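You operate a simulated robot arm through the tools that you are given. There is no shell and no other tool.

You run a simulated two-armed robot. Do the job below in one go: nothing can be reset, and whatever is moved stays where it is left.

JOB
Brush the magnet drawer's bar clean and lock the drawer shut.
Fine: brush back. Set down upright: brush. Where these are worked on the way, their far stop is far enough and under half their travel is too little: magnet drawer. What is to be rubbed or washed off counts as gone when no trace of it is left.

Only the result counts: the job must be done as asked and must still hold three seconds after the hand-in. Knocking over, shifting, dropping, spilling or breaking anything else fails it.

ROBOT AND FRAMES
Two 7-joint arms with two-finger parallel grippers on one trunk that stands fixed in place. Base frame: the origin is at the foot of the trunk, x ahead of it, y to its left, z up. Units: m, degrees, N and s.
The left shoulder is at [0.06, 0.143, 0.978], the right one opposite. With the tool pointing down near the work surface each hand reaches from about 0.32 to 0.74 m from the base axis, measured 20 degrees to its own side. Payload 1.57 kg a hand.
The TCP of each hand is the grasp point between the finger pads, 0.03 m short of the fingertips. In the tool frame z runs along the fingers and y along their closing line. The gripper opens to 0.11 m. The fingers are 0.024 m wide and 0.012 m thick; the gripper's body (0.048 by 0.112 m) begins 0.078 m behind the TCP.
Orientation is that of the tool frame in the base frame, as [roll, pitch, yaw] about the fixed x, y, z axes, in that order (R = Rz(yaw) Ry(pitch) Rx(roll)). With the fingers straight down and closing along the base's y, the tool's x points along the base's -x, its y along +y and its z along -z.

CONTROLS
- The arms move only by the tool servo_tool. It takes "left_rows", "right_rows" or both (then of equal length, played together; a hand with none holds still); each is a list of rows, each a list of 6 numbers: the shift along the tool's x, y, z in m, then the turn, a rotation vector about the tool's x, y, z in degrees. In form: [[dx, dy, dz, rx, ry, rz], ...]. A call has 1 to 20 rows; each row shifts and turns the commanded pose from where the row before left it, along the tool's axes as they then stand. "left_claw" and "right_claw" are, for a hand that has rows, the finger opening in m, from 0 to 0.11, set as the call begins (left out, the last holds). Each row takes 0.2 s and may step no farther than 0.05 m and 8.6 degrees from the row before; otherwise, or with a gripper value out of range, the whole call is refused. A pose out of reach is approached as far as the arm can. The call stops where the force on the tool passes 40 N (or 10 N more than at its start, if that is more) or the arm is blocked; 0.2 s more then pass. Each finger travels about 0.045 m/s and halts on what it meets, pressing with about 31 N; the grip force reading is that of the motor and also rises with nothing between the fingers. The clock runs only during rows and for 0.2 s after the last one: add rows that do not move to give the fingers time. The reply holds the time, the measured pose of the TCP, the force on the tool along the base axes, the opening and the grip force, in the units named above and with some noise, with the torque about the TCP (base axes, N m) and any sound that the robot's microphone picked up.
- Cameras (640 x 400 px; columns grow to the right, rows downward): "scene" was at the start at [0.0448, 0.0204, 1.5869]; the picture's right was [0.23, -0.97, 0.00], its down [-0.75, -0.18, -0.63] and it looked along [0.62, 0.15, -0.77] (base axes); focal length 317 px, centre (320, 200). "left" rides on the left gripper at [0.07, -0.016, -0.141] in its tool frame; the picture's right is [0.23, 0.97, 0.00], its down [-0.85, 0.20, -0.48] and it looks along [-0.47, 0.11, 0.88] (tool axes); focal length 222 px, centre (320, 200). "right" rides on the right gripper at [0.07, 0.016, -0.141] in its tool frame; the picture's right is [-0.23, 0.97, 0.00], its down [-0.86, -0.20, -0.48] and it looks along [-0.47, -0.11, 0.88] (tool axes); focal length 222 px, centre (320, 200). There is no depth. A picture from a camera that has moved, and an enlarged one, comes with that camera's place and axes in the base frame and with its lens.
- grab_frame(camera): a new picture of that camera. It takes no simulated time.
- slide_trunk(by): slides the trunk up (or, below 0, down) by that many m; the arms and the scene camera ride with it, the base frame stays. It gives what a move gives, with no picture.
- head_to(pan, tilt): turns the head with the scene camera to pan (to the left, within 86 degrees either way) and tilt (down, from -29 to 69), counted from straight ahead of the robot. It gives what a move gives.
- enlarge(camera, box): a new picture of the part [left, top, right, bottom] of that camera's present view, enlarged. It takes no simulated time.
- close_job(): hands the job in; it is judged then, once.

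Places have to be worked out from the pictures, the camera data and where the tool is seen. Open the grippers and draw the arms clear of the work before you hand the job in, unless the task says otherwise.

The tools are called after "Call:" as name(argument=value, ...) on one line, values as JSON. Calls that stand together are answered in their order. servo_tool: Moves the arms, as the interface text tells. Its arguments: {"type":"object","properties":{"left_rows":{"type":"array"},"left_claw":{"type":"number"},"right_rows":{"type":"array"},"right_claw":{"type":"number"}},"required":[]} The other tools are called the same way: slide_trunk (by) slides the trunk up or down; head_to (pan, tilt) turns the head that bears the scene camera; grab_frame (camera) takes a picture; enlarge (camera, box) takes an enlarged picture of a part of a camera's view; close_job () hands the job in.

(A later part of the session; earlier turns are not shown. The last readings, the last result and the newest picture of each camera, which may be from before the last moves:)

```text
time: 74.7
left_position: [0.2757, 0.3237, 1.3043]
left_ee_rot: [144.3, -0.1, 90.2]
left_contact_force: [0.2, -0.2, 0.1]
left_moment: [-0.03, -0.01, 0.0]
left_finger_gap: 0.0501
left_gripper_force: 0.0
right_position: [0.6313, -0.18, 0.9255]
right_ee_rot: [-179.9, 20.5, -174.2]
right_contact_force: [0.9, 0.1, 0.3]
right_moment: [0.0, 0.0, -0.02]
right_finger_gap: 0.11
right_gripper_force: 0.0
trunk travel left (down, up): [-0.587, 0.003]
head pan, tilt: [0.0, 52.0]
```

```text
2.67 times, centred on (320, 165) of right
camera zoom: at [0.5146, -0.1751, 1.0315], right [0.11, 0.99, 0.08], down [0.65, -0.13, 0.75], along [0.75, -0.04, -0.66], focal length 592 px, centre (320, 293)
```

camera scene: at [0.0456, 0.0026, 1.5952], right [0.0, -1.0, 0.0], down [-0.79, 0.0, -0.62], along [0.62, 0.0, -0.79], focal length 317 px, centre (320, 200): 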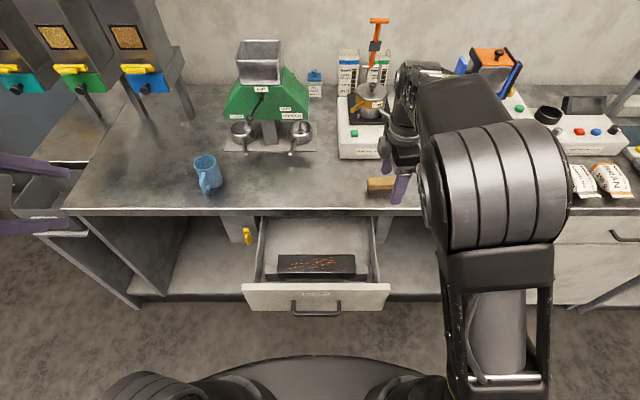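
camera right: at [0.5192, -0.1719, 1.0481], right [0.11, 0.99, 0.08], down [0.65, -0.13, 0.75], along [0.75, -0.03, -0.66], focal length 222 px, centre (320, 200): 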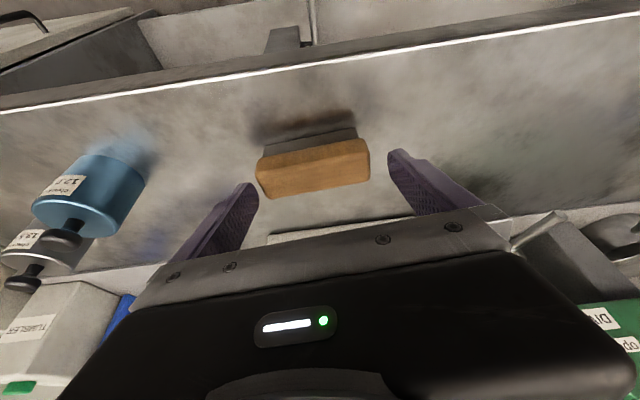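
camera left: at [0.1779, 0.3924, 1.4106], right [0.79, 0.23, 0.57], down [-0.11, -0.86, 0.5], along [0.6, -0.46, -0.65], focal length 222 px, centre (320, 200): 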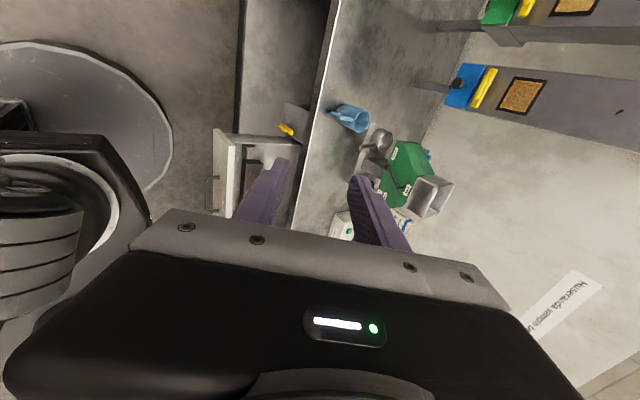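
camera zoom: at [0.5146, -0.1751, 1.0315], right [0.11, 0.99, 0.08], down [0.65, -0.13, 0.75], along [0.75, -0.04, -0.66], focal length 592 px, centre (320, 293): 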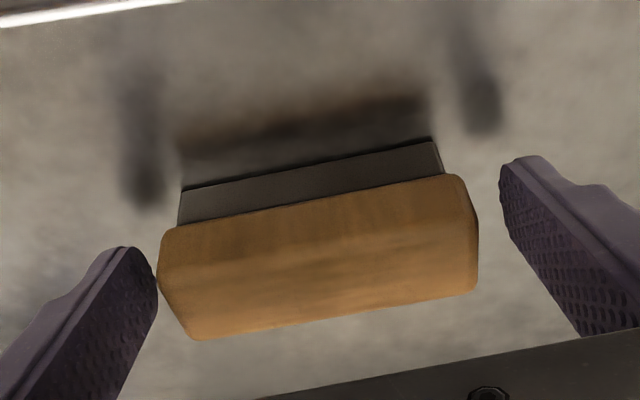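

The fingers straddle both brush ends. I'll close.

Call:
servo_tool(right_rows=[[0, 0, 0, 0, 0, 0], [0, 0, 0, 0, 0, 0], [0, 0, 0, 0, 0, 0], [0, 0, 0, 0, 0, 0]], right_claw=0.0)

Call:
grab_frame(camera="right")

```text
time: 75.7
left_position: [0.2755, 0.3234, 1.3037]
left_ee_rot: [144.3, -0.1, 90.3]
left_contact_force: [-1.0, 0.0, 0.5]
left_moment: [-0.02, -0.02, -0.03]
left_finger_gap: 0.0499
left_gripper_force: 0.0
right_position: [0.6299, -0.1795, 0.9235]
right_ee_rot: [-180.0, 20.6, -174.2]
right_contact_force: [-0.6, 0.4, 0.7]
right_moment: [-0.05, -0.02, 0.02]
right_finger_gap: 0.0893
right_gripper_force: 31.0
trunk travel left (down, up): [-0.587, 0.003]
head pan, tilt: [0.0, 52.0]
```

```text
taken
camera right: at [0.5146, -0.1751, 1.0315], right [0.11, 0.99, 0.08], down [0.65, -0.13, 0.75], along [0.75, -0.03, -0.66], focal length 222 px, centre (320, 200)
```

right: 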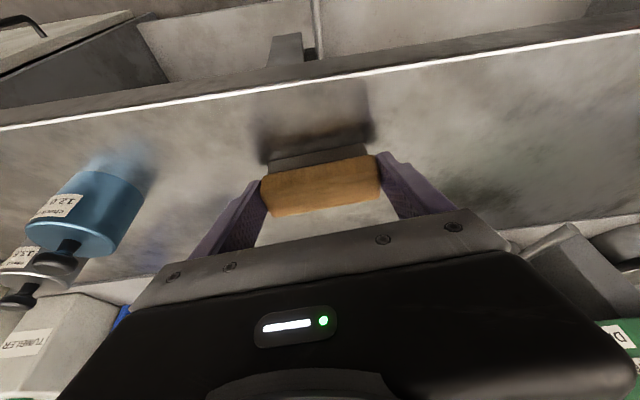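

The brush is gripped (89 mm). Pick pose was about (0.630, −0.180, 0.924). I'll lift it straight up 8 cm and check it.

Call:
servo_tool(right_rows=[[-0.007, 0, -0.0187, 0, 0, 0], [-0.007, 0, -0.0187, 0, 0, 0], [-0.007, 0, -0.0187, 0, 0, 0], [-0.007, 0, -0.0187, 0, 0, 0], [0, 0, 0, 0, 0, 0]])

Call:
enlarge(camera="right", box=[200, 90, 440, 240])

```text
time: 76.9
left_position: [0.2765, 0.3231, 1.3044]
left_ee_rot: [144.2, 0.0, 90.2]
left_contact_force: [0.5, 0.3, -0.6]
left_moment: [-0.01, 0.01, -0.01]
left_finger_gap: 0.0502
left_gripper_force: 0.0
right_position: [0.6327, -0.1799, 1.0053]
right_ee_rot: [-179.9, 20.5, -174.2]
right_contact_force: [0.0, -0.2, -0.2]
right_moment: [-0.01, -0.01, 0.0]
right_finger_gap: 0.0896
right_gripper_force: 31.2
trunk travel left (down, up): [-0.587, 0.003]
head pan, tilt: [0.0, 52.0]
```

```text
2.67 times, centred on (320, 165) of right
camera zoom: at [0.5157, -0.1743, 1.1116], right [0.11, 0.99, 0.08], down [0.65, -0.13, 0.75], along [0.75, -0.04, -0.66], focal length 592 px, centre (320, 293)
```

zoom: 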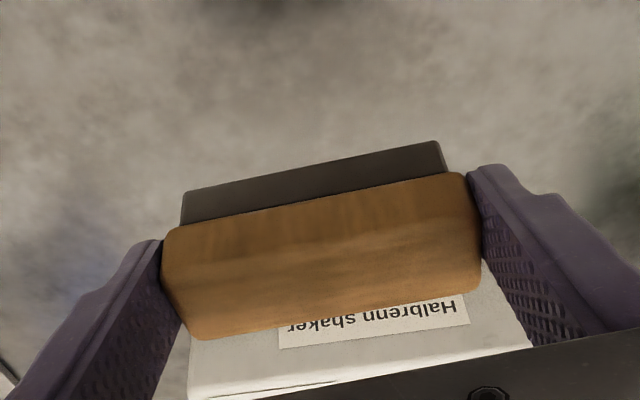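

The brush is held firmly and level, with its bristle bottom about 38 mm below the TCP. I'll carry it up and back over the open drawer.

Call:
servo_tool(right_rows=[[0.0142, 0.0208, -0.018, 0, 0, 0], [0.0142, 0.0208, -0.018, 0, 0, 0], [0.0142, 0.0208, -0.018, 0, 0, 0], [0.0142, 0.0208, -0.018, 0, 0, 0], [0.0142, 0.0208, -0.018, 0, 0, 0], [0.0142, 0.0208, -0.018, 0, 0, 0], [0.0142, 0.0208, -0.018, 0, 0, 0], [0.0142, 0.0208, -0.018, 0, 0, 0], [0, 0, 0, 0, 0, 0]])

Call:
grab_frame(camera="scene")

Call:
grab_frame(camera="right")

```text
time: 78.9
left_position: [0.276, 0.3215, 1.3042]
left_ee_rot: [144.3, -0.2, 90.1]
left_contact_force: [0.7, 0.2, -0.5]
left_moment: [0.02, -0.02, -0.01]
left_finger_gap: 0.0503
left_gripper_force: 0.0
right_position: [0.4604, -0.0302, 1.1]
right_ee_rot: [-179.9, 20.5, -174.2]
right_contact_force: [1.1, 0.2, -0.5]
right_moment: [-0.03, -0.01, 0.0]
right_finger_gap: 0.0891
right_gripper_force: 31.4
trunk travel left (down, up): [-0.587, 0.003]
head pan, tilt: [0.0, 52.0]
```

```text
taken
camera scene: at [0.0462, 0.0025, 1.5952], right [0.0, -1.0, 0.0], down [-0.79, 0.0, -0.62], along [0.62, 0.0, -0.79], focal length 317 px, centre (320, 200)
```

scene: 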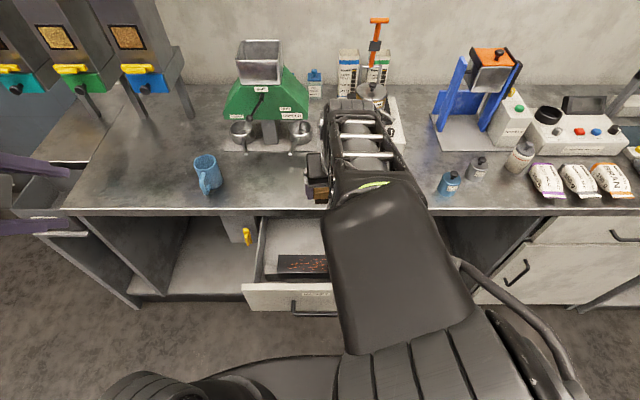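

```text
taken
camera right: at [0.3443, -0.0251, 1.2068], right [0.11, 0.99, 0.08], down [0.65, -0.13, 0.75], along [0.75, -0.04, -0.66], focal length 222 px, centre (320, 200)
```

right: 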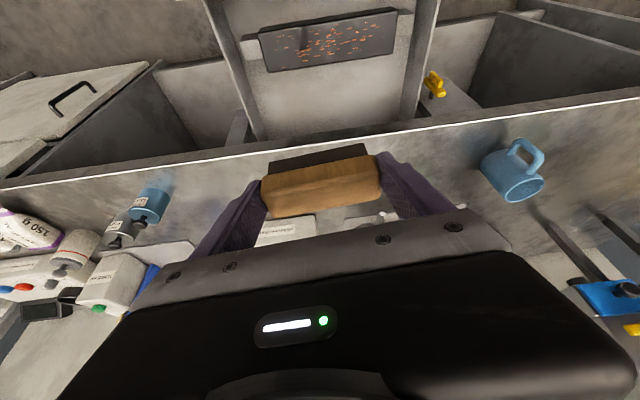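

The bar's position matches from this camera, centred at (0.455, 0.014). I'll lower the trunk 0.22 so the right arm works within its range just above the drawer.

Call:
slide_trunk(by=-0.22)

Call:
grab_frame(camera="scene")

Call:
grab_frame(camera="right")

Call:
grab_frame(camera="left")

```text
time: 81.2
left_position: [0.2763, 0.3222, 1.085]
left_ee_rot: [144.2, -0.1, 90.2]
left_contact_force: [0.0, -0.4, 0.3]
left_moment: [0.0, 0.01, -0.05]
left_finger_gap: 0.05
left_gripper_force: 0.0
right_position: [0.4601, -0.0299, 0.8812]
right_ee_rot: [-179.9, 20.5, -174.2]
right_contact_force: [0.2, -0.3, -1.2]
right_moment: [0.0, 0.01, 0.01]
right_finger_gap: 0.0894
right_gripper_force: 31.1
trunk travel left (down, up): [-0.367, 0.223]
head pan, tilt: [0.0, 52.0]
```

```text
taken
camera scene: at [0.0456, 0.0026, 1.3752], right [0.0, -1.0, 0.0], down [-0.79, 0.0, -0.62], along [0.62, 0.0, -0.79], focal length 317 px, centre (320, 200)
```

scene: 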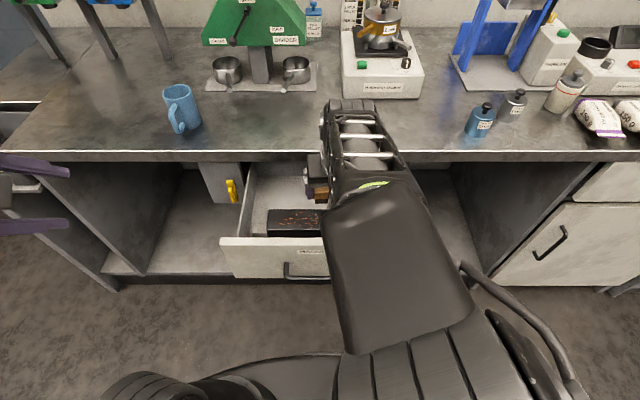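

```text
taken
camera right: at [0.3441, -0.025, 0.9869], right [0.11, 0.99, 0.08], down [0.65, -0.13, 0.75], along [0.75, -0.03, -0.66], focal length 222 px, centre (320, 200)
```

right: 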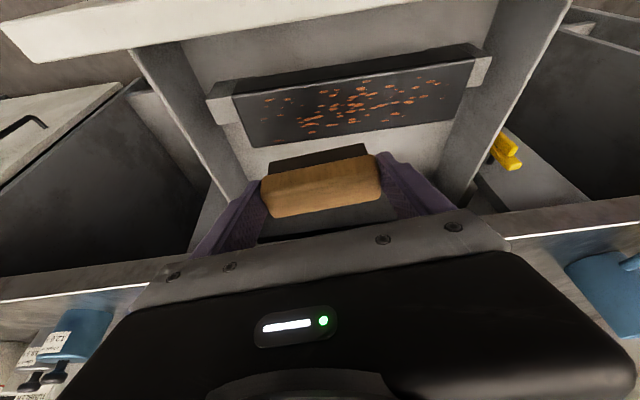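

```text
taken
camera left: at [0.1779, 0.3923, 1.1906], right [0.79, 0.23, 0.57], down [-0.11, -0.86, 0.5], along [0.6, -0.46, -0.65], focal length 222 px, centre (320, 200)
```

left: 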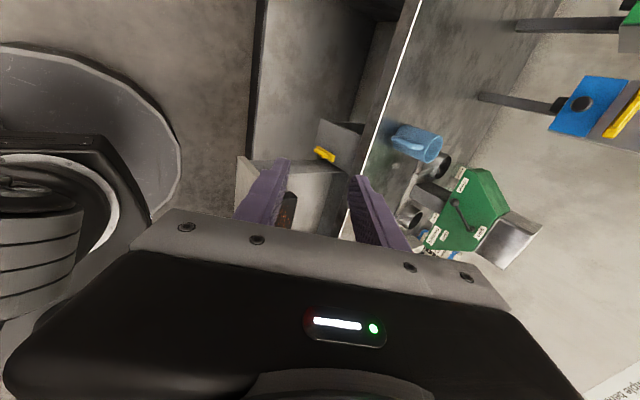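

The bar corners come out at x 0.431–0.487, y −0.103–0.128, z 0.767, consistent with before. I'll go to the −y end of the near lane and come down gently toward bristle contact, expected at TCP z≈0.805.

Call:
servo_tool(right_rows=[[0.0176, -0.0117, 0.0206, 0, 0, 0], [0.0176, -0.0116, 0.0206, 0, 0, 0], [0.0018, 0, 0.0047, 0, 0, 0], [0.0018, 0, 0.0047, 0, 0, 0], [0.0018, 0, 0.0047, 0, 0, 0], [0.0018, 0, 0.0047, 0, 0, 0], [0, 0, 0, 0, 0, 0]])

Call:
enlarge(camera="right", box=[160, 40, 480, 240])

Call:
enlarge(camera="scene", box=[220, 140, 400, 290])

```text
time: 82.2
left_position: [0.2759, 0.3224, 1.0842]
left_ee_rot: [144.4, -0.1, 90.2]
left_contact_force: [0.5, 0.1, 1.3]
left_moment: [-0.03, -0.02, 0.02]
left_finger_gap: 0.0501
left_gripper_force: 0.0
right_position: [0.4489, -0.0546, 0.8229]
right_ee_rot: [-180.0, 21.5, -174.2]
right_contact_force: [1.3, -2.8, 16.6]
right_moment: [-0.23, -0.01, -0.03]
right_finger_gap: 0.0892
right_gripper_force: 31.0
trunk travel left (down, up): [-0.367, 0.223]
head pan, tilt: [0.0, 52.0]
stopped in row 5 (right hand): the force on the tool passed its limit at 46 N (the readings are from after the stop); the commanded pose is now the measured one
```

```text
2.00 times, centred on (320, 140) of right
camera zoom: at [0.3311, -0.0503, 0.9285], right [0.11, 0.99, 0.08], down [0.64, -0.14, 0.76], along [0.76, -0.03, -0.65], focal length 444 px, centre (320, 320)
```

zoom: 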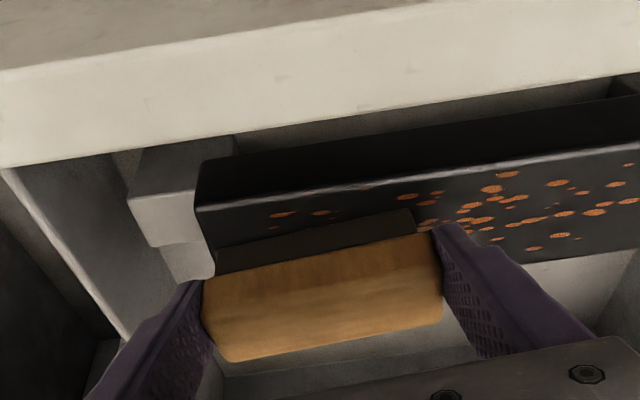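

```text
2.67 times, centred on (310, 215) of scene
camera zoom: at [0.0451, 0.0023, 1.3752], right [0.0, -1.0, 0.0], down [-0.79, 0.0, -0.62], along [0.62, 0.0, -0.79], focal length 845 px, centre (347, 160)
```

zoom: 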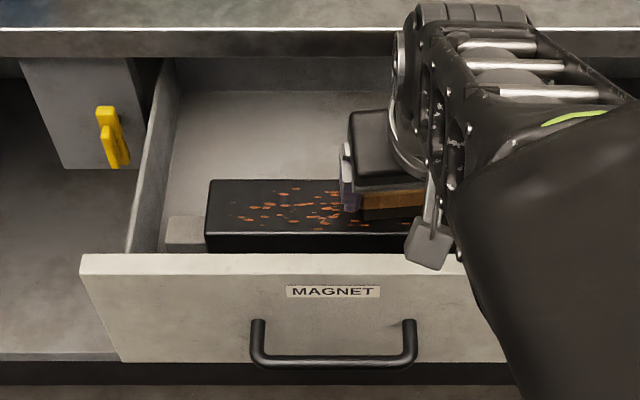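

Contact came at TCP z≈0.823, which puts the bar top at z≈0.785 and its extents at x 0.4225–0.477, y −0.097–0.119. I'll lift slightly, square the brush to the bar (yaw 180°, pitch 20.5°) and position it for the near lane.

Call:
servo_tool(right_rows=[[-0.0042, 0, -0.0112, 0, 0, 0], [0, 0, 0, 2.04, 1.0, 5.43], [0.011, 0, -0.004, 0, 0, 0], [0, 0, 0, 0, 0, 0]])

Call:
enlarge(camera="right", box=[160, 40, 480, 240])

```text
time: 83.2
left_position: [0.2755, 0.3222, 1.0841]
left_ee_rot: [144.3, -0.1, 90.2]
left_contact_force: [0.9, -0.4, -0.5]
left_moment: [0.01, 0.0, 0.02]
left_finger_gap: 0.05
left_gripper_force: 0.1
right_position: [0.4363, -0.0541, 0.8339]
right_ee_rot: [180.0, 20.2, 179.9]
right_contact_force: [0.4, 1.3, -0.5]
right_moment: [0.02, 0.01, 0.01]
right_finger_gap: 0.0893
right_gripper_force: 31.4
trunk travel left (down, up): [-0.367, 0.223]
head pan, tilt: [0.0, 52.0]
```

```text
2.00 times, centred on (320, 140) of right
camera zoom: at [0.3209, -0.0377, 0.9415], right [0.21, 0.97, 0.08], down [0.64, -0.2, 0.74], along [0.74, -0.11, -0.66], focal length 444 px, centre (320, 320)
```

zoom: 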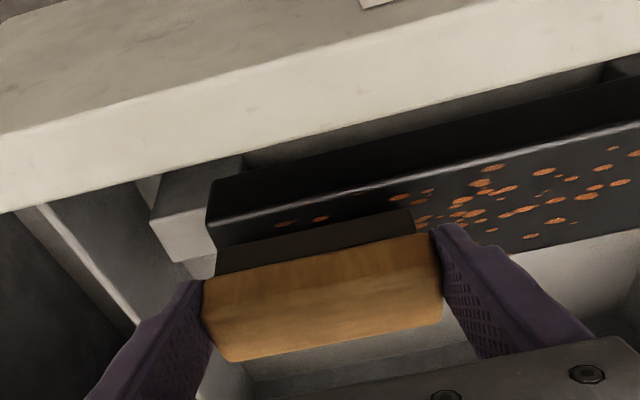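

The brush is parallel to the bar. I'll lower it to light contact.

Call:
servo_tool(right_rows=[[0.00123, 0, 0.00328, 0, 0, 0], [0.00123, 0, 0.00328, 0, 0, 0], [0.00088, 0, 0.00234, 0, 0, 0], [0, 0, 0, 0, 0, 0]])

```text
time: 84.2
left_position: [0.2762, 0.3237, 1.0835]
left_ee_rot: [144.3, -0.1, 90.1]
left_contact_force: [0.4, 0.1, -0.3]
left_moment: [0.03, -0.01, 0.03]
left_finger_gap: 0.0503
left_gripper_force: 0.1
right_position: [0.4363, -0.0538, 0.8231]
right_ee_rot: [-180.0, 20.1, 179.9]
right_contact_force: [0.1, -0.6, -1.1]
right_moment: [0.0, 0.0, 0.03]
right_finger_gap: 0.0892
right_gripper_force: 30.8
trunk travel left (down, up): [-0.367, 0.223]
head pan, tilt: [0.0, 52.0]
```

There's no contact force yet, so I'll lower by another 2 mm.

Call:
servo_tool(right_rows=[[0.00035, 0, 0.00094, 0, 0, 0], [0.00035, 0, 0.00094, 0, 0, 0], [0, 0, 0, 0, 0, 0]])

```text
time: 85.0
left_position: [0.2753, 0.3232, 1.0851]
left_ee_rot: [144.2, -0.1, 90.1]
left_contact_force: [0.0, 0.0, 0.3]
left_moment: [-0.01, -0.03, -0.03]
left_finger_gap: 0.0502
left_gripper_force: 0.0
right_position: [0.4352, -0.0543, 0.8232]
right_ee_rot: [180.0, 20.4, 179.9]
right_contact_force: [0.0, -1.6, 16.0]
right_moment: [-0.29, -0.36, -0.02]
right_finger_gap: 0.089
right_gripper_force: 30.6
trunk travel left (down, up): [-0.367, 0.223]
head pan, tilt: [0.0, 52.0]
```

I have contact at about 16 N. I'll stroke along the near lane in +y and check.

Call:
servo_tool(right_rows=[[0, 0.015, 0, 0, 0, 0], [0, 0.015, 0, 0, 0, 0], [0, 0.015, 0, 0, 0, 0], [0, 0.015, 0, 0, 0, 0], [0, 0.015, 0, 0, 0, 0], [0, 0.015, 0, 0, 0, 0], [0, 0.015, 0, 0, 0, 0], [0, 0.015, 0, 0, 0, 0], [0, 0.015, 0, 0, 0, 0], [0, 0, 0, 0, 0, 0]])

Call:
grab_frame(camera="right")

Call:
enlarge(camera="scene", box=[220, 140, 400, 290])

```text
time: 87.2
left_position: [0.2746, 0.3231, 1.0847]
left_ee_rot: [144.2, -0.1, 90.2]
left_contact_force: [-0.1, 0.3, 0.0]
left_moment: [-0.02, -0.02, 0.01]
left_finger_gap: 0.0503
left_gripper_force: 0.1
right_position: [0.4414, 0.0745, 0.8236]
right_ee_rot: [178.9, 19.7, 178.2]
right_contact_force: [-0.4, -7.0, 18.5]
right_moment: [-1.08, -0.39, -0.19]
right_finger_gap: 0.0894
right_gripper_force: 30.7
trunk travel left (down, up): [-0.367, 0.223]
head pan, tilt: [0.0, 52.0]
```

```text
taken
camera right: at [0.3284, 0.0909, 0.9333], right [0.24, 0.97, 0.09], down [0.64, -0.23, 0.73], along [0.73, -0.12, -0.67], focal length 222 px, centre (320, 200)
```

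right: 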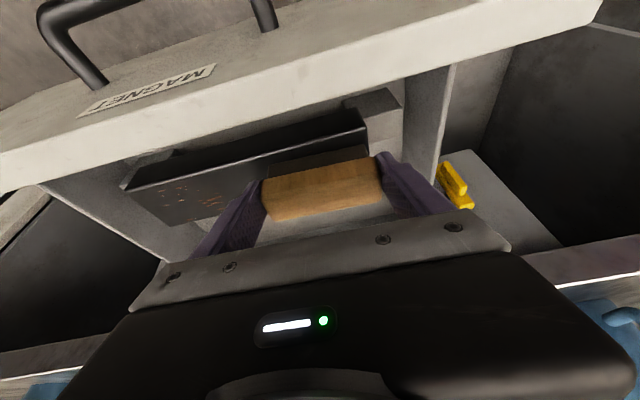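

```text
2.67 times, centred on (310, 215) of scene
camera zoom: at [0.0442, 0.002, 1.3753], right [0.0, -1.0, 0.0], down [-0.79, 0.0, -0.62], along [0.62, 0.0, -0.79], focal length 845 px, centre (347, 160)
```

zoom: 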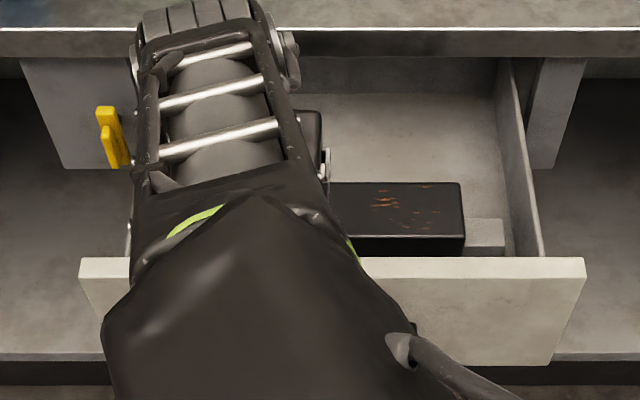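

The spots are coming off under the brush. I'll stroke back along the near lane, corrected 5 mm toward the near edge.

Call:
servo_tool(right_rows=[[0.0047, 0.005, -0.00175, 0, 0, 0], [0, -0.014, 0, 0, 0, 0], [0, -0.015, 0, 0, 0, 0], [0, -0.015, 0, 0, 0, 0], [0, -0.015, 0, 0, 0, 0], [0, -0.015, 0, 0, 0, 0], [0, -0.015, 0, 0, 0, 0], [0, -0.015, 0, 0, 0, 0], [0, -0.015, 0, 0, 0, 0], [0, -0.015, 0, 0, 0, 0], [0, -0.007, 0, 0, 0, 0], [0, 0, 0, 0, 0, 0]])

Call:
grab_frame(camera="right")

Call:
enlarge(camera="scene", box=[220, 140, 400, 290])

```text
time: 88.0
left_position: [0.2762, 0.3227, 1.084]
left_ee_rot: [144.2, 0.0, 90.1]
left_contact_force: [-0.8, -0.6, 0.4]
left_moment: [0.01, -0.02, -0.03]
left_finger_gap: 0.0504
left_gripper_force: 0.2
right_position: [0.4493, 0.0531, 0.822]
right_ee_rot: [179.4, 20.5, 177.0]
right_contact_force: [1.2, 0.5, 15.9]
right_moment: [-0.26, -0.18, 0.12]
right_finger_gap: 0.0893
right_gripper_force: 31.5
trunk travel left (down, up): [-0.367, 0.223]
head pan, tilt: [0.0, 52.0]
stopped in row 3 (right hand): the force on the tool passed its limit at 44 N (the readings are from after the stop); the commanded pose is now the measured one
```

```text
taken
camera right: at [0.3345, 0.0739, 0.9299], right [0.26, 0.96, 0.09], down [0.62, -0.24, 0.75], along [0.74, -0.14, -0.66], focal length 222 px, centre (320, 200)
```

right: 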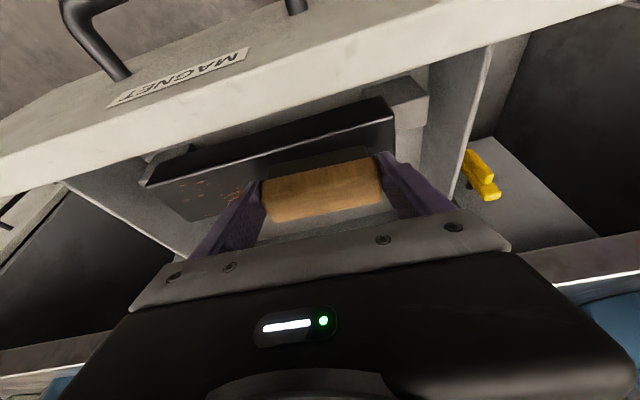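

```text
2.67 times, centred on (310, 215) of scene
camera zoom: at [0.0454, 0.0028, 1.3749], right [0.0, -1.0, 0.0], down [-0.79, 0.0, -0.62], along [0.62, 0.0, -0.79], focal length 845 px, centre (347, 160)
```

zoom: 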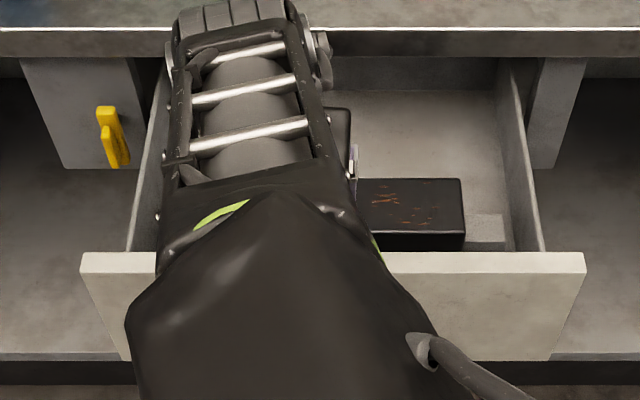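

The force limit tripped mid-stroke, so I'm pressing harder than needed. I'll lift off, correct the small yaw drift, swing right and look at the whole bar.

Call:
servo_tool(right_rows=[[-0.0088, 0, -0.0234, 0, 0, 0], [-0.0088, 0, -0.0234, 0, 0, 0], [-0.0088, 0, -0.0234, 0, 0, 0], [0, -0.045, 0, 0, 0, 0], [0, -0.045, 0, 0, 0, 0], [0, -0.045, 0, 0, 0, 0], [0, -0.045, 0, 0, 0, 0], [0, -0.045, 0, 0, 0, 0], [0, 0, 0, 0, 0, 0]])

Call:
enlarge(camera="scene", box=[200, 140, 440, 290])

Call:
grab_frame(camera="right")

```text
time: 90.0
left_position: [0.2764, 0.3231, 1.0837]
left_ee_rot: [144.3, 0.0, 90.2]
left_contact_force: [0.2, -0.7, -0.1]
left_moment: [0.01, -0.04, -0.01]
left_finger_gap: 0.0499
left_gripper_force: 0.1
right_position: [0.4343, -0.1738, 0.8921]
right_ee_rot: [179.6, 20.2, 177.1]
right_contact_force: [0.5, -0.2, -0.8]
right_moment: [-0.02, 0.0, 0.01]
right_finger_gap: 0.0893
right_gripper_force: 31.5
trunk travel left (down, up): [-0.367, 0.223]
head pan, tilt: [0.0, 52.0]
```

```text
2.67 times, centred on (320, 215) of scene
camera zoom: at [0.0455, 0.0026, 1.3752], right [0.0, -1.0, 0.0], down [-0.79, 0.0, -0.62], along [0.62, 0.0, -0.79], focal length 845 px, centre (320, 160)
```

zoom: 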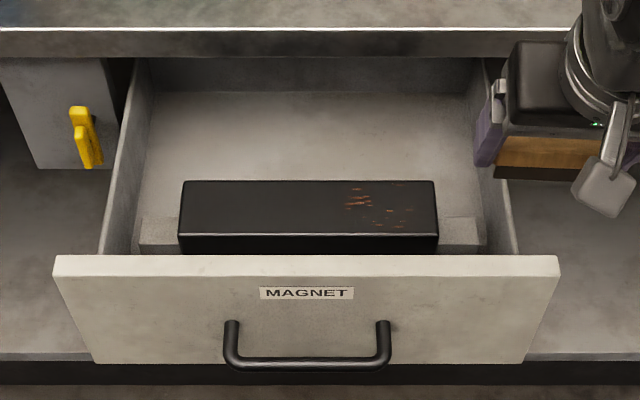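

```text
taken
camera right: at [0.3207, -0.1525, 1.0008], right [0.26, 0.96, 0.09], down [0.63, -0.24, 0.74], along [0.73, -0.14, -0.66], focal length 222 px, centre (320, 200)
```

right: 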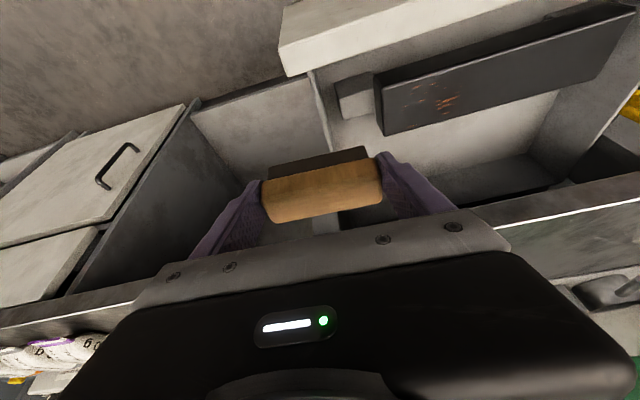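

The +y half is completely clean, and what remains lies between y≈−0.02 and −0.08. I'll square up the yaw, go to y≈−0.075 mid-width and come down to light contact again.

Call:
servo_tool(right_rows=[[0, 0, 0, -1.02, 0, -2.72], [-0.0037, 0.033, 0.0014, 0, 0, 0], [-0.0037, 0.033, 0.0014, 0, 0, 0], [-0.0038, 0.033, 0.0014, 0, 0, 0], [0.0088, 0, 0.0234, 0, 0, 0], [0.0088, 0, 0.0234, 0, 0, 0], [0.0042, 0, 0.0112, 0, 0, 0], [0, 0, 0, 0, 0, 0]])

```text
time: 91.8
left_position: [0.2764, 0.3226, 1.0843]
left_ee_rot: [144.2, -0.1, 90.2]
left_contact_force: [-0.1, -0.1, 0.6]
left_moment: [0.0, 0.0, 0.03]
left_finger_gap: 0.0502
left_gripper_force: 0.1
right_position: [0.4478, -0.0726, 0.8339]
right_ee_rot: [179.5, 20.2, 179.9]
right_contact_force: [-0.4, 0.2, -1.0]
right_moment: [0.0, 0.02, 0.0]
right_finger_gap: 0.0895
right_gripper_force: 30.7
trunk travel left (down, up): [-0.367, 0.223]
head pan, tilt: [0.0, 52.0]
```

I'll lower the last 11 mm in two steps.

Call:
servo_tool(right_rows=[[0.0028, 0, 0.0075, 0, 0, 0], [0.00105, 0, 0.0028, 0, 0, 0], [0, 0, 0, 0, 0, 0]])

```text
time: 92.5
left_position: [0.2754, 0.3227, 1.0852]
left_ee_rot: [144.3, -0.1, 90.1]
left_contact_force: [-0.6, -0.4, -0.9]
left_moment: [-0.01, 0.01, -0.03]
left_finger_gap: 0.0502
left_gripper_force: 0.1
right_position: [0.4474, -0.0716, 0.8226]
right_ee_rot: [179.5, 20.3, 179.9]
right_contact_force: [0.5, 0.1, -0.8]
right_moment: [-0.02, 0.01, 0.0]
right_finger_gap: 0.0896
right_gripper_force: 31.2
trunk travel left (down, up): [-0.367, 0.223]
head pan, tilt: [0.0, 52.0]
```

No contact yet, so I'll go 1 mm lower, then stroke +y across the remaining patch.

Call:
servo_tool(right_rows=[[0.00035, 0, 0.00094, 0, 0, 0], [0.00025, 0, 0.0007, 0, 0, 0], [0, 0.012, 0, 0, 0, 0], [0, 0.012, 0, 0, 0, 0], [0, 0.012, 0, 0, 0, 0], [0, 0.012, 0, 0, 0, 0], [0, 0.012, 0, 0, 0, 0], [0, 0.012, 0, 0, 0, 0], [0, 0.012, 0, 0, 0, 0], [0, 0, 0, 0, 0, 0]])

Call:
grab_frame(camera="right")

Call:
enlarge(camera="scene", box=[200, 140, 440, 290])

```text
time: 94.8
left_position: [0.2751, 0.3232, 1.0844]
left_ee_rot: [144.2, -0.2, 90.2]
left_contact_force: [-0.1, 0.2, 0.5]
left_moment: [0.01, -0.01, 0.01]
left_finger_gap: 0.0503
left_gripper_force: 0.1
right_position: [0.4483, 0.0112, 0.8222]
right_ee_rot: [179.6, 20.5, 179.9]
right_contact_force: [1.1, -7.2, 20.3]
right_moment: [-0.59, -0.26, -0.01]
right_finger_gap: 0.0893
right_gripper_force: 31.1
trunk travel left (down, up): [-0.367, 0.223]
head pan, tilt: [0.0, 52.0]
```

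```text
taken
camera right: at [0.3327, 0.0257, 0.9295], right [0.21, 0.97, 0.09], down [0.64, -0.21, 0.74], along [0.74, -0.1, -0.66], focal length 222 px, centre (320, 200)
```

right: 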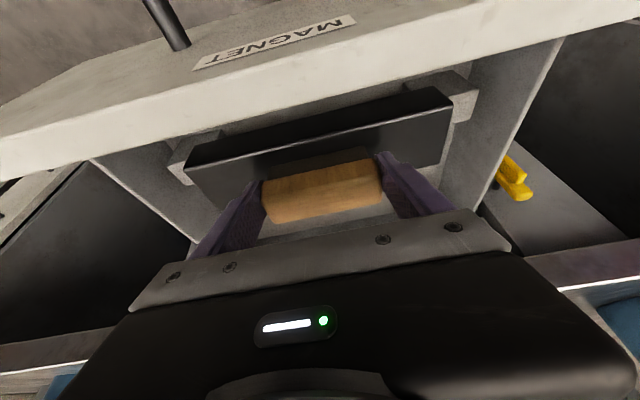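

```text
2.67 times, centred on (320, 215) of scene
camera zoom: at [0.0442, 0.002, 1.3753], right [0.0, -1.0, 0.0], down [-0.79, 0.0, -0.62], along [0.62, 0.0, -0.79], focal length 845 px, centre (320, 160)
```

zoom: 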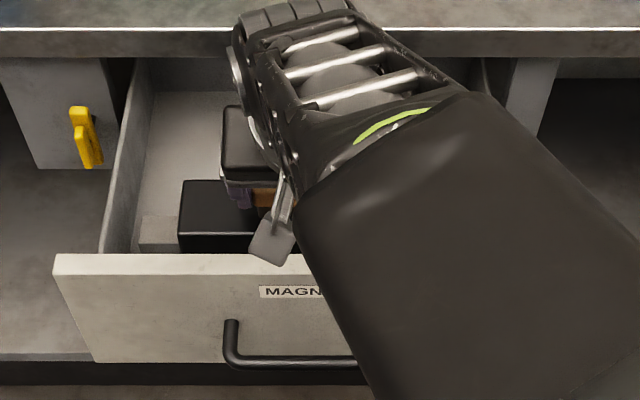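

It looks clean from here. I'll lift off and inspect the bar closely.

Call:
servo_tool(right_rows=[[-0.0088, 0, -0.0234, 0, 0, 0], [-0.0088, 0, -0.0234, 0, 0, 0], [-0.0088, 0, -0.0234, 0, 0, 0], [0, -0.045, 0, 0, 0, 0], [0, -0.045, 0, 0, 0, 0], [0, -0.045, 0, 0, 0, 0], [0, -0.045, 0, 0, 0, 0], [0, 0, 0, 0, 0, 0]])

Call:
enlarge(camera="scene", box=[260, 195, 370, 245])

Call:
enlarge(camera="right", box=[340, 0, 640, 150])

```text
time: 96.5
left_position: [0.2754, 0.3225, 1.0848]
left_ee_rot: [144.3, 0.0, 90.3]
left_contact_force: [0.2, 1.2, -0.7]
left_moment: [0.01, -0.02, 0.01]
left_finger_gap: 0.0501
left_gripper_force: 0.1
right_position: [0.4462, -0.1687, 0.8952]
right_ee_rot: [179.6, 20.3, 179.8]
right_contact_force: [0.7, -0.1, -0.8]
right_moment: [0.0, 0.0, 0.0]
right_finger_gap: 0.0893
right_gripper_force: 31.0
trunk travel left (down, up): [-0.367, 0.223]
head pan, tilt: [0.0, 52.0]
```

```text
5.82 times, centred on (315, 220) of scene
camera zoom: at [0.0456, 0.0026, 1.3752], right [0.0, -1.0, 0.0], down [-0.79, 0.0, -0.62], along [0.62, 0.0, -0.79], focal length 1844 px, centre (349, 84)
```

zoom: 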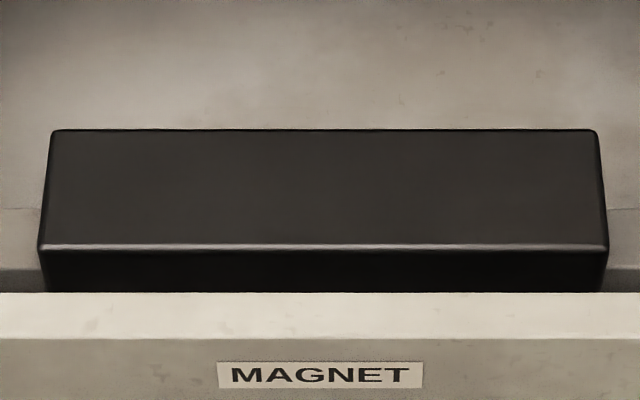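

```text
2.13 times, centred on (490, 75) of right
camera zoom: at [0.332, -0.1543, 1.0023], right [0.21, 0.97, 0.09], down [0.64, -0.2, 0.74], along [0.74, -0.1, -0.66], focal length 474 px, centre (-43, 467)
```

zoom: 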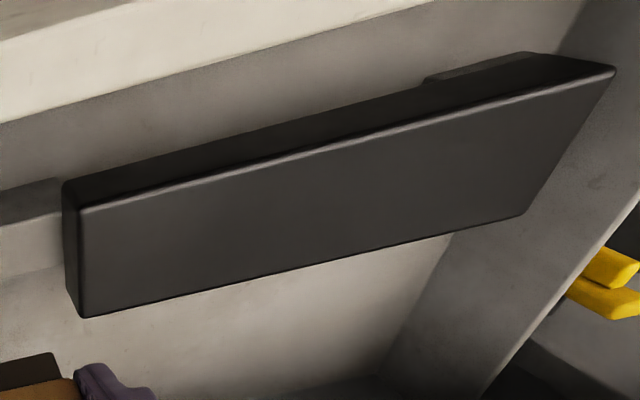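

The bar shows no trace of filings in either view. For safety I'll make one more light full-length pass along the far half of its width.

Call:
servo_tool(right_rows=[[-0.0037, 0.032, 0.0014, 0, 0, 0], [-0.0037, 0.032, 0.0014, 0, 0, 0], [-0.0038, 0.032, 0.0014, 0, 0, 0], [0.0107, 0, 0.0286, 0, 0, 0], [0.0107, 0, 0.0286, 0, 0, 0], [0.0025, 0, 0.0066, 0, 0, 0], [0.0014, 0, 0.0037, 0, 0, 0], [0, 0, 0, 0, 0, 0]])

```text
time: 98.3
left_position: [0.2757, 0.3227, 1.0848]
left_ee_rot: [144.4, 0.0, 90.2]
left_contact_force: [-0.2, 0.2, -0.1]
left_moment: [-0.01, -0.01, 0.02]
left_finger_gap: 0.0501
left_gripper_force: 0.1
right_position: [0.4599, -0.0717, 0.8231]
right_ee_rot: [179.5, 20.3, 180.0]
right_contact_force: [-0.3, -0.3, -0.4]
right_moment: [0.01, 0.0, 0.01]
right_finger_gap: 0.0896
right_gripper_force: 31.1
trunk travel left (down, up): [-0.367, 0.223]
head pan, tilt: [0.0, 52.0]
```

I'll lower 1.5 mm into contact and stroke the full length.

Call:
servo_tool(right_rows=[[0.0003, 0, 0.0009, 0, 0, 0], [0.0002, 0, 0.0005, 0, 0, 0], [0, 0.013, 0, 0, 0, 0], [0, 0.013, 0, 0, 0, 0], [0, 0.013, 0, 0, 0, 0], [0, 0.013, 0, 0, 0, 0], [0, 0.013, 0, 0, 0, 0], [0, 0.013, 0, 0, 0, 0], [0, 0.013, 0, 0, 0, 0], [0, 0.013, 0, 0, 0, 0], [0, 0.013, 0, 0, 0, 0], [0, 0.013, 0, 0, 0, 0], [0, 0.013, 0, 0, 0, 0], [0, 0, 0, 0, 0, 0]])

```text
time: 101.3
left_position: [0.2753, 0.322, 1.0851]
left_ee_rot: [144.3, 0.1, 90.2]
left_contact_force: [0.0, 0.3, 0.1]
left_moment: [0.0, 0.01, -0.01]
left_finger_gap: 0.0501
left_gripper_force: 0.2
right_position: [0.4607, 0.071, 0.823]
right_ee_rot: [179.5, 20.2, 179.9]
right_contact_force: [0.9, -0.7, -1.0]
right_moment: [0.0, 0.0, -0.03]
right_finger_gap: 0.0892
right_gripper_force: 30.9
trunk travel left (down, up): [-0.367, 0.223]
head pan, tilt: [0.0, 52.0]
```

No contact registered on that pass, so I'll lower about 1.5 mm and stroke back in −y.

Call:
servo_tool(right_rows=[[0.0003, 0, 0.0009, 0, 0, 0], [0.0003, 0, 0.0007, 0, 0, 0], [0, 0, 0, 0, 0, 0]])

```text
time: 102.2
left_position: [0.2748, 0.3228, 1.0859]
left_ee_rot: [144.2, 0.1, 90.2]
left_contact_force: [0.6, -0.6, 0.5]
left_moment: [0.0, 0.04, 0.0]
left_finger_gap: 0.05
left_gripper_force: 0.1
right_position: [0.4588, 0.0723, 0.8211]
right_ee_rot: [179.5, 20.2, 179.8]
right_contact_force: [1.3, 0.9, 3.2]
right_moment: [-0.19, -0.04, 0.05]
right_finger_gap: 0.0891
right_gripper_force: 31.3
trunk travel left (down, up): [-0.367, 0.223]
head pan, tilt: [0.0, 52.0]
```

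I now have light contact (3 N). I'll stroke back in −y along the far lane.

Call:
servo_tool(right_rows=[[0.0001, -0.013, 0.0003, 0, 0, 0], [0, -0.013, 0, 0, 0, 0], [0, -0.013, 0, 0, 0, 0], [0, -0.013, 0, 0, 0, 0], [0, -0.013, 0, 0, 0, 0], [0, -0.013, 0, 0, 0, 0], [0, -0.013, 0, 0, 0, 0], [0, -0.013, 0, 0, 0, 0], [0, -0.013, 0, 0, 0, 0], [0, -0.013, 0, 0, 0, 0], [0, -0.012, 0, 0, 0, 0], [0, 0, 0, 0, 0, 0]])

```text
time: 104.8
left_position: [0.2748, 0.3245, 1.0841]
left_ee_rot: [144.1, 0.1, 90.1]
left_contact_force: [0.1, 0.5, -0.1]
left_moment: [0.01, 0.01, -0.03]
left_finger_gap: 0.0502
left_gripper_force: 0.1
right_position: [0.4599, -0.0688, 0.8201]
right_ee_rot: [179.5, 20.5, 179.8]
right_contact_force: [-0.2, 11.2, 27.5]
right_moment: [0.08, -0.13, 0.05]
right_finger_gap: 0.0892
right_gripper_force: 31.4
trunk travel left (down, up): [-0.367, 0.223]
head pan, tilt: [0.0, 52.0]
```

That pass worked. I'll shift to the near lane, slightly lighter, and stroke +y once more.

Call:
servo_tool(right_rows=[[0.009, 0, -0.0054, 0, 0, 0], [0.009, 0, -0.0035, 0, 0, 0], [0, 0.013, 0, 0, 0, 0], [0, 0.013, 0, 0, 0, 0], [0, 0.013, 0, 0, 0, 0], [0, 0.013, 0, 0, 0, 0], [0, 0.013, 0, 0, 0, 0], [0, 0.013, 0, 0, 0, 0], [0, 0.013, 0, 0, 0, 0], [0, 0.013, 0, 0, 0, 0], [0, 0.013, 0, 0, 0, 0], [0, 0.013, 0, 0, 0, 0], [0, 0, 0, 0, 0, 0]])

```text
time: 107.5
left_position: [0.2757, 0.3229, 1.0849]
left_ee_rot: [144.2, 0.0, 90.1]
left_contact_force: [0.2, 0.5, -0.3]
left_moment: [0.0, 0.02, 0.02]
left_finger_gap: 0.0502
left_gripper_force: 0.0
right_position: [0.4402, 0.0582, 0.8225]
right_ee_rot: [179.1, 20.1, 179.3]
right_contact_force: [0.1, -0.5, -1.4]
right_moment: [0.0, 0.01, -0.04]
right_finger_gap: 0.0895
right_gripper_force: 31.4
trunk travel left (down, up): [-0.367, 0.223]
head pan, tilt: [0.0, 52.0]
```

I'll lift off, move right and check the bar and drawer once more.

Call:
servo_tool(right_rows=[[-0.0088, 0, -0.0234, 0, 0, 0], [-0.0088, 0, -0.0234, 0, 0, 0], [-0.0088, 0, -0.0234, 0, 0, 0], [0, -0.045, 0, 0, 0, 0], [0, -0.045, 0, 0, 0, 0], [0, -0.045, 0, 0, 0, 0], [0, -0.045, 0, 0, 0, 0], [0, -0.045, 0, 0, 0, 0], [0, 0, 0, 0, 0, 0]])

Call:
enlarge(camera="scene", box=[250, 185, 380, 265])

Call:
enlarge(camera="right", box=[200, 60, 440, 240])

```text
time: 109.5
left_position: [0.2763, 0.3231, 1.0845]
left_ee_rot: [144.3, 0.0, 90.2]
left_contact_force: [0.1, -0.4, 0.0]
left_moment: [-0.02, 0.0, -0.01]
left_finger_gap: 0.0502
left_gripper_force: 0.1
right_position: [0.4396, -0.1683, 0.8961]
right_ee_rot: [179.6, 20.2, 179.9]
right_contact_force: [-0.2, 0.3, -1.4]
right_moment: [-0.01, 0.01, 0.02]
right_finger_gap: 0.0895
right_gripper_force: 30.3
trunk travel left (down, up): [-0.367, 0.223]
head pan, tilt: [0.0, 52.0]
```

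```text
4.92 times, centred on (315, 225) of scene
camera zoom: at [0.0456, 0.0026, 1.3752], right [0.0, -1.0, 0.0], down [-0.79, 0.0, -0.62], along [0.62, 0.0, -0.79], focal length 1560 px, centre (345, 77)
```

zoom: 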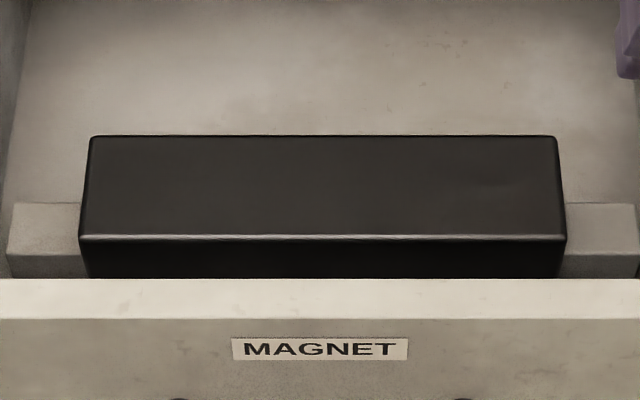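

```text
2.22 times, centred on (320, 150) of right
camera zoom: at [0.3253, -0.1535, 1.0045], right [0.21, 0.97, 0.09], down [0.64, -0.2, 0.74], along [0.74, -0.1, -0.66], focal length 494 px, centre (320, 311)
```

zoom: 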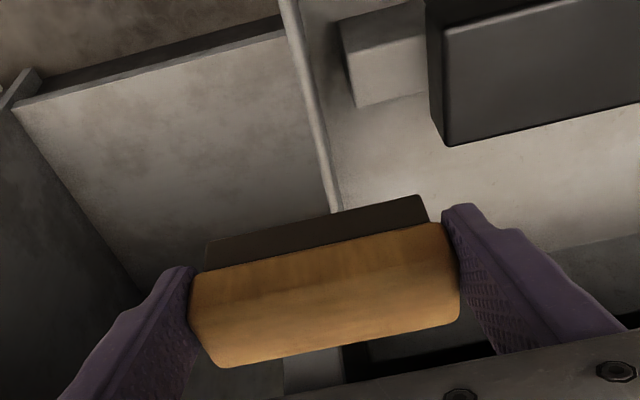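

The bar is clean and the brush is still held square. I'll raise the trunk and carry the brush back above its original spot.

Call:
slide_trunk(by=0.22)

Call:
servo_tool(right_rows=[[-0.0236, -0.0019, 0.0284, 0, 0, 0], [-0.0236, -0.0019, 0.0284, 0, 0, 0], [-0.0236, -0.0019, 0.0284, 0, 0, 0], [-0.0236, -0.0019, 0.0284, 0, 0, 0], [-0.0236, -0.0019, 0.0284, 0, 0, 0], [-0.0236, -0.0019, 0.0284, 0, 0, 0], [0, 0, 0, -2.03, 0, -5.43], [0, 0, 0, 0, 0, 0]])

```text
time: 111.9
left_position: [0.2763, 0.3221, 1.305]
left_ee_rot: [144.2, -0.1, 90.2]
left_contact_force: [-0.8, -0.1, 0.6]
left_moment: [0.03, 0.03, 0.0]
left_finger_gap: 0.0501
left_gripper_force: 0.1
right_position: [0.4392, -0.1684, 1.1167]
right_ee_rot: [179.6, 20.2, 179.9]
right_contact_force: [-0.2, -0.6, -1.1]
right_moment: [-0.01, 0.05, 0.0]
right_finger_gap: 0.0897
right_gripper_force: 31.1
trunk travel left (down, up): [-0.587, 0.003]
head pan, tilt: [0.0, 52.0]
```

```text
time: 113.7
left_position: [0.2767, 0.3246, 1.3043]
left_ee_rot: [144.3, 0.0, 90.2]
left_contact_force: [0.4, 0.2, 0.0]
left_moment: [0.0, -0.01, -0.01]
left_finger_gap: 0.0502
left_gripper_force: 0.0
right_position: [0.6317, -0.1766, 1.0061]
right_ee_rot: [179.5, 20.4, -174.2]
right_contact_force: [1.1, -0.6, -0.6]
right_moment: [0.0, 0.05, 0.01]
right_finger_gap: 0.0896
right_gripper_force: 31.0
trunk travel left (down, up): [-0.587, 0.003]
head pan, tilt: [0.0, 52.0]
```

I'm above the original spot. I'll lower it gently, slowing near the surface.

Call:
servo_tool(right_rows=[[0.0088, -0.001, 0.0234, 0, 0, 0], [0.0088, -0.001, 0.0234, 0, 0, 0], [0.0088, -0.001, 0.0234, 0, 0, 0], [0.0014, 0, 0.0037, 0, 0, 0], [0, 0, 0, 0, 0, 0]])

Call:
grab_frame(camera="right")

```text
time: 114.9
left_position: [0.2768, 0.3226, 1.3048]
left_ee_rot: [144.3, -0.1, 90.2]
left_contact_force: [-0.4, 0.3, -0.5]
left_moment: [0.01, -0.02, 0.0]
left_finger_gap: 0.0501
left_gripper_force: 0.1
right_position: [0.6308, -0.1796, 0.9276]
right_ee_rot: [179.5, 20.3, -174.3]
right_contact_force: [0.1, 0.4, -0.6]
right_moment: [0.01, 0.02, 0.03]
right_finger_gap: 0.0896
right_gripper_force: 30.8
trunk travel left (down, up): [-0.587, 0.003]
head pan, tilt: [0.0, 52.0]
```

```text
taken
camera right: at [0.5159, -0.1767, 1.0343], right [0.11, 0.99, 0.09], down [0.65, -0.14, 0.74], along [0.75, -0.03, -0.66], focal length 222 px, centre (320, 200)
```

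right: 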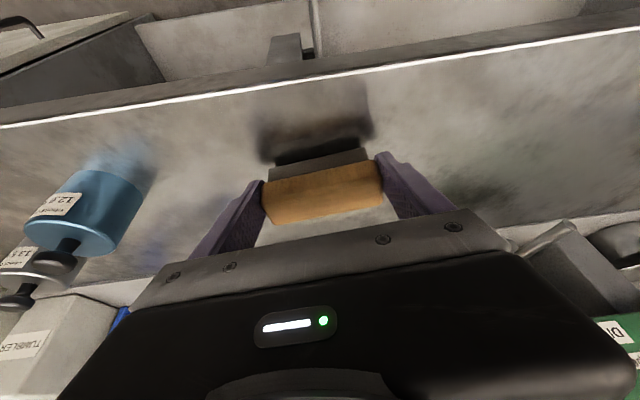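

I'll lower in 1 mm steps until the bristles touch.

Call:
servo_tool(right_rows=[[0.00035, 0, 0.00094, 0, 0, 0], [0.00035, 0, 0.00094, 0, 0, 0], [0.00035, 0, 0.00094, 0, 0, 0], [0, 0, 0, 0, 0, 0]])

```text
time: 115.9
left_position: [0.2749, 0.3223, 1.305]
left_ee_rot: [144.3, 0.1, 90.2]
left_contact_force: [-0.2, 0.3, -0.3]
left_moment: [-0.01, -0.03, 0.02]
left_finger_gap: 0.0502
left_gripper_force: 0.0
right_position: [0.6324, -0.1814, 0.9247]
right_ee_rot: [179.5, 20.2, -174.3]
right_contact_force: [-0.4, 0.0, -0.4]
right_moment: [-0.02, 0.04, 0.0]
right_finger_gap: 0.0892
right_gripper_force: 31.3
trunk travel left (down, up): [-0.587, 0.003]
head pan, tilt: [0.0, 52.0]
```

Call:
servo_tool(right_rows=[[0.00035, 0, 0.00094, 0, 0, 0], [0.00035, 0, 0.00094, 0, 0, 0], [0, 0, 0, 0, 0, 0]])

```text
time: 116.7
left_position: [0.2756, 0.3246, 1.3048]
left_ee_rot: [144.4, 0.1, 90.2]
left_contact_force: [-0.9, -0.1, -0.4]
left_moment: [-0.02, -0.03, -0.01]
left_finger_gap: 0.0502
left_gripper_force: 0.1
right_position: [0.6305, -0.1808, 0.9226]
right_ee_rot: [179.5, 20.3, -174.4]
right_contact_force: [0.3, -0.3, 0.2]
right_moment: [0.01, 0.04, 0.01]
right_finger_gap: 0.0895
right_gripper_force: 31.7
trunk travel left (down, up): [-0.587, 0.003]
head pan, tilt: [0.0, 52.0]
```

Still no contact. The brush may have shifted a little in the grip, so I'll continue in 1 mm steps.

Call:
servo_tool(right_rows=[[0.00035, 0, 0.00094, 0, 0, 0], [0, 0, 0, 0, 0, 0], [0.00035, 0, 0.00094, 0, 0, 0], [0, 0, 0, 0, 0, 0]])

Call:
enlarge(camera="right", box=[200, 90, 440, 240])

```text
time: 117.7
left_position: [0.2766, 0.3234, 1.3046]
left_ee_rot: [144.3, 0.1, 90.2]
left_contact_force: [0.8, 0.4, -0.9]
left_moment: [0.01, 0.03, 0.01]
left_finger_gap: 0.05
left_gripper_force: 0.0
right_position: [0.6322, -0.1809, 0.9208]
right_ee_rot: [179.5, 20.3, -174.3]
right_contact_force: [-0.5, 0.4, -0.9]
right_moment: [0.0, 0.05, -0.01]
right_finger_gap: 0.0895
right_gripper_force: 30.7
trunk travel left (down, up): [-0.587, 0.003]
head pan, tilt: [0.0, 52.0]
```

```text
2.67 times, centred on (320, 165) of right
camera zoom: at [0.5163, -0.1772, 1.0281], right [0.11, 0.99, 0.09], down [0.65, -0.14, 0.74], along [0.75, -0.03, -0.66], focal length 592 px, centre (320, 293)
```

zoom: 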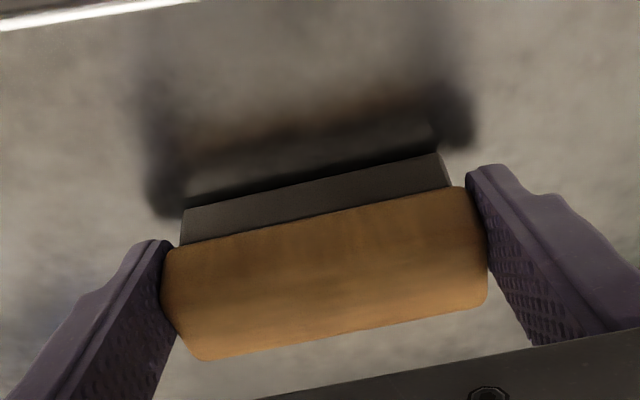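

Compared with the pick-up view, the brush has slid 2–3 mm up in the grip. I'll keep lowering in millimetre steps.

Call:
servo_tool(right_rows=[[0.00035, 0, 0.00094, 0, 0, 0], [0, 0, 0, 0, 0, 0]])

Call:
servo_tool(right_rows=[[0.00035, 0, 0.00094, 0, 0, 0], [0, 0, 0, 0, 0, 0]])

```text
time: 118.3
left_position: [0.2757, 0.3232, 1.3062]
left_ee_rot: [144.3, -0.1, 90.3]
left_contact_force: [-0.3, 0.1, 0.0]
left_moment: [-0.02, -0.04, -0.01]
left_finger_gap: 0.0501
left_gripper_force: 0.2
right_position: [0.6327, -0.1799, 0.9197]
right_ee_rot: [179.5, 20.3, -174.3]
right_contact_force: [-0.4, -0.4, -0.9]
right_moment: [-0.03, -0.02, -0.02]
right_finger_gap: 0.0893
right_gripper_force: 31.0
trunk travel left (down, up): [-0.587, 0.003]
head pan, tilt: [0.0, 52.0]
```

```text
time: 118.9
left_position: [0.2748, 0.3234, 1.3044]
left_ee_rot: [144.2, 0.0, 90.2]
left_contact_force: [0.2, 0.0, 1.3]
left_moment: [0.01, -0.05, 0.0]
left_finger_gap: 0.0501
left_gripper_force: 0.1
right_position: [0.6329, -0.1809, 0.9188]
right_ee_rot: [179.6, 20.3, -174.3]
right_contact_force: [0.1, 0.4, -1.1]
right_moment: [0.03, -0.03, -0.01]
right_finger_gap: 0.0893
right_gripper_force: 30.8
trunk travel left (down, up): [-0.587, 0.003]
head pan, tilt: [0.0, 52.0]
```

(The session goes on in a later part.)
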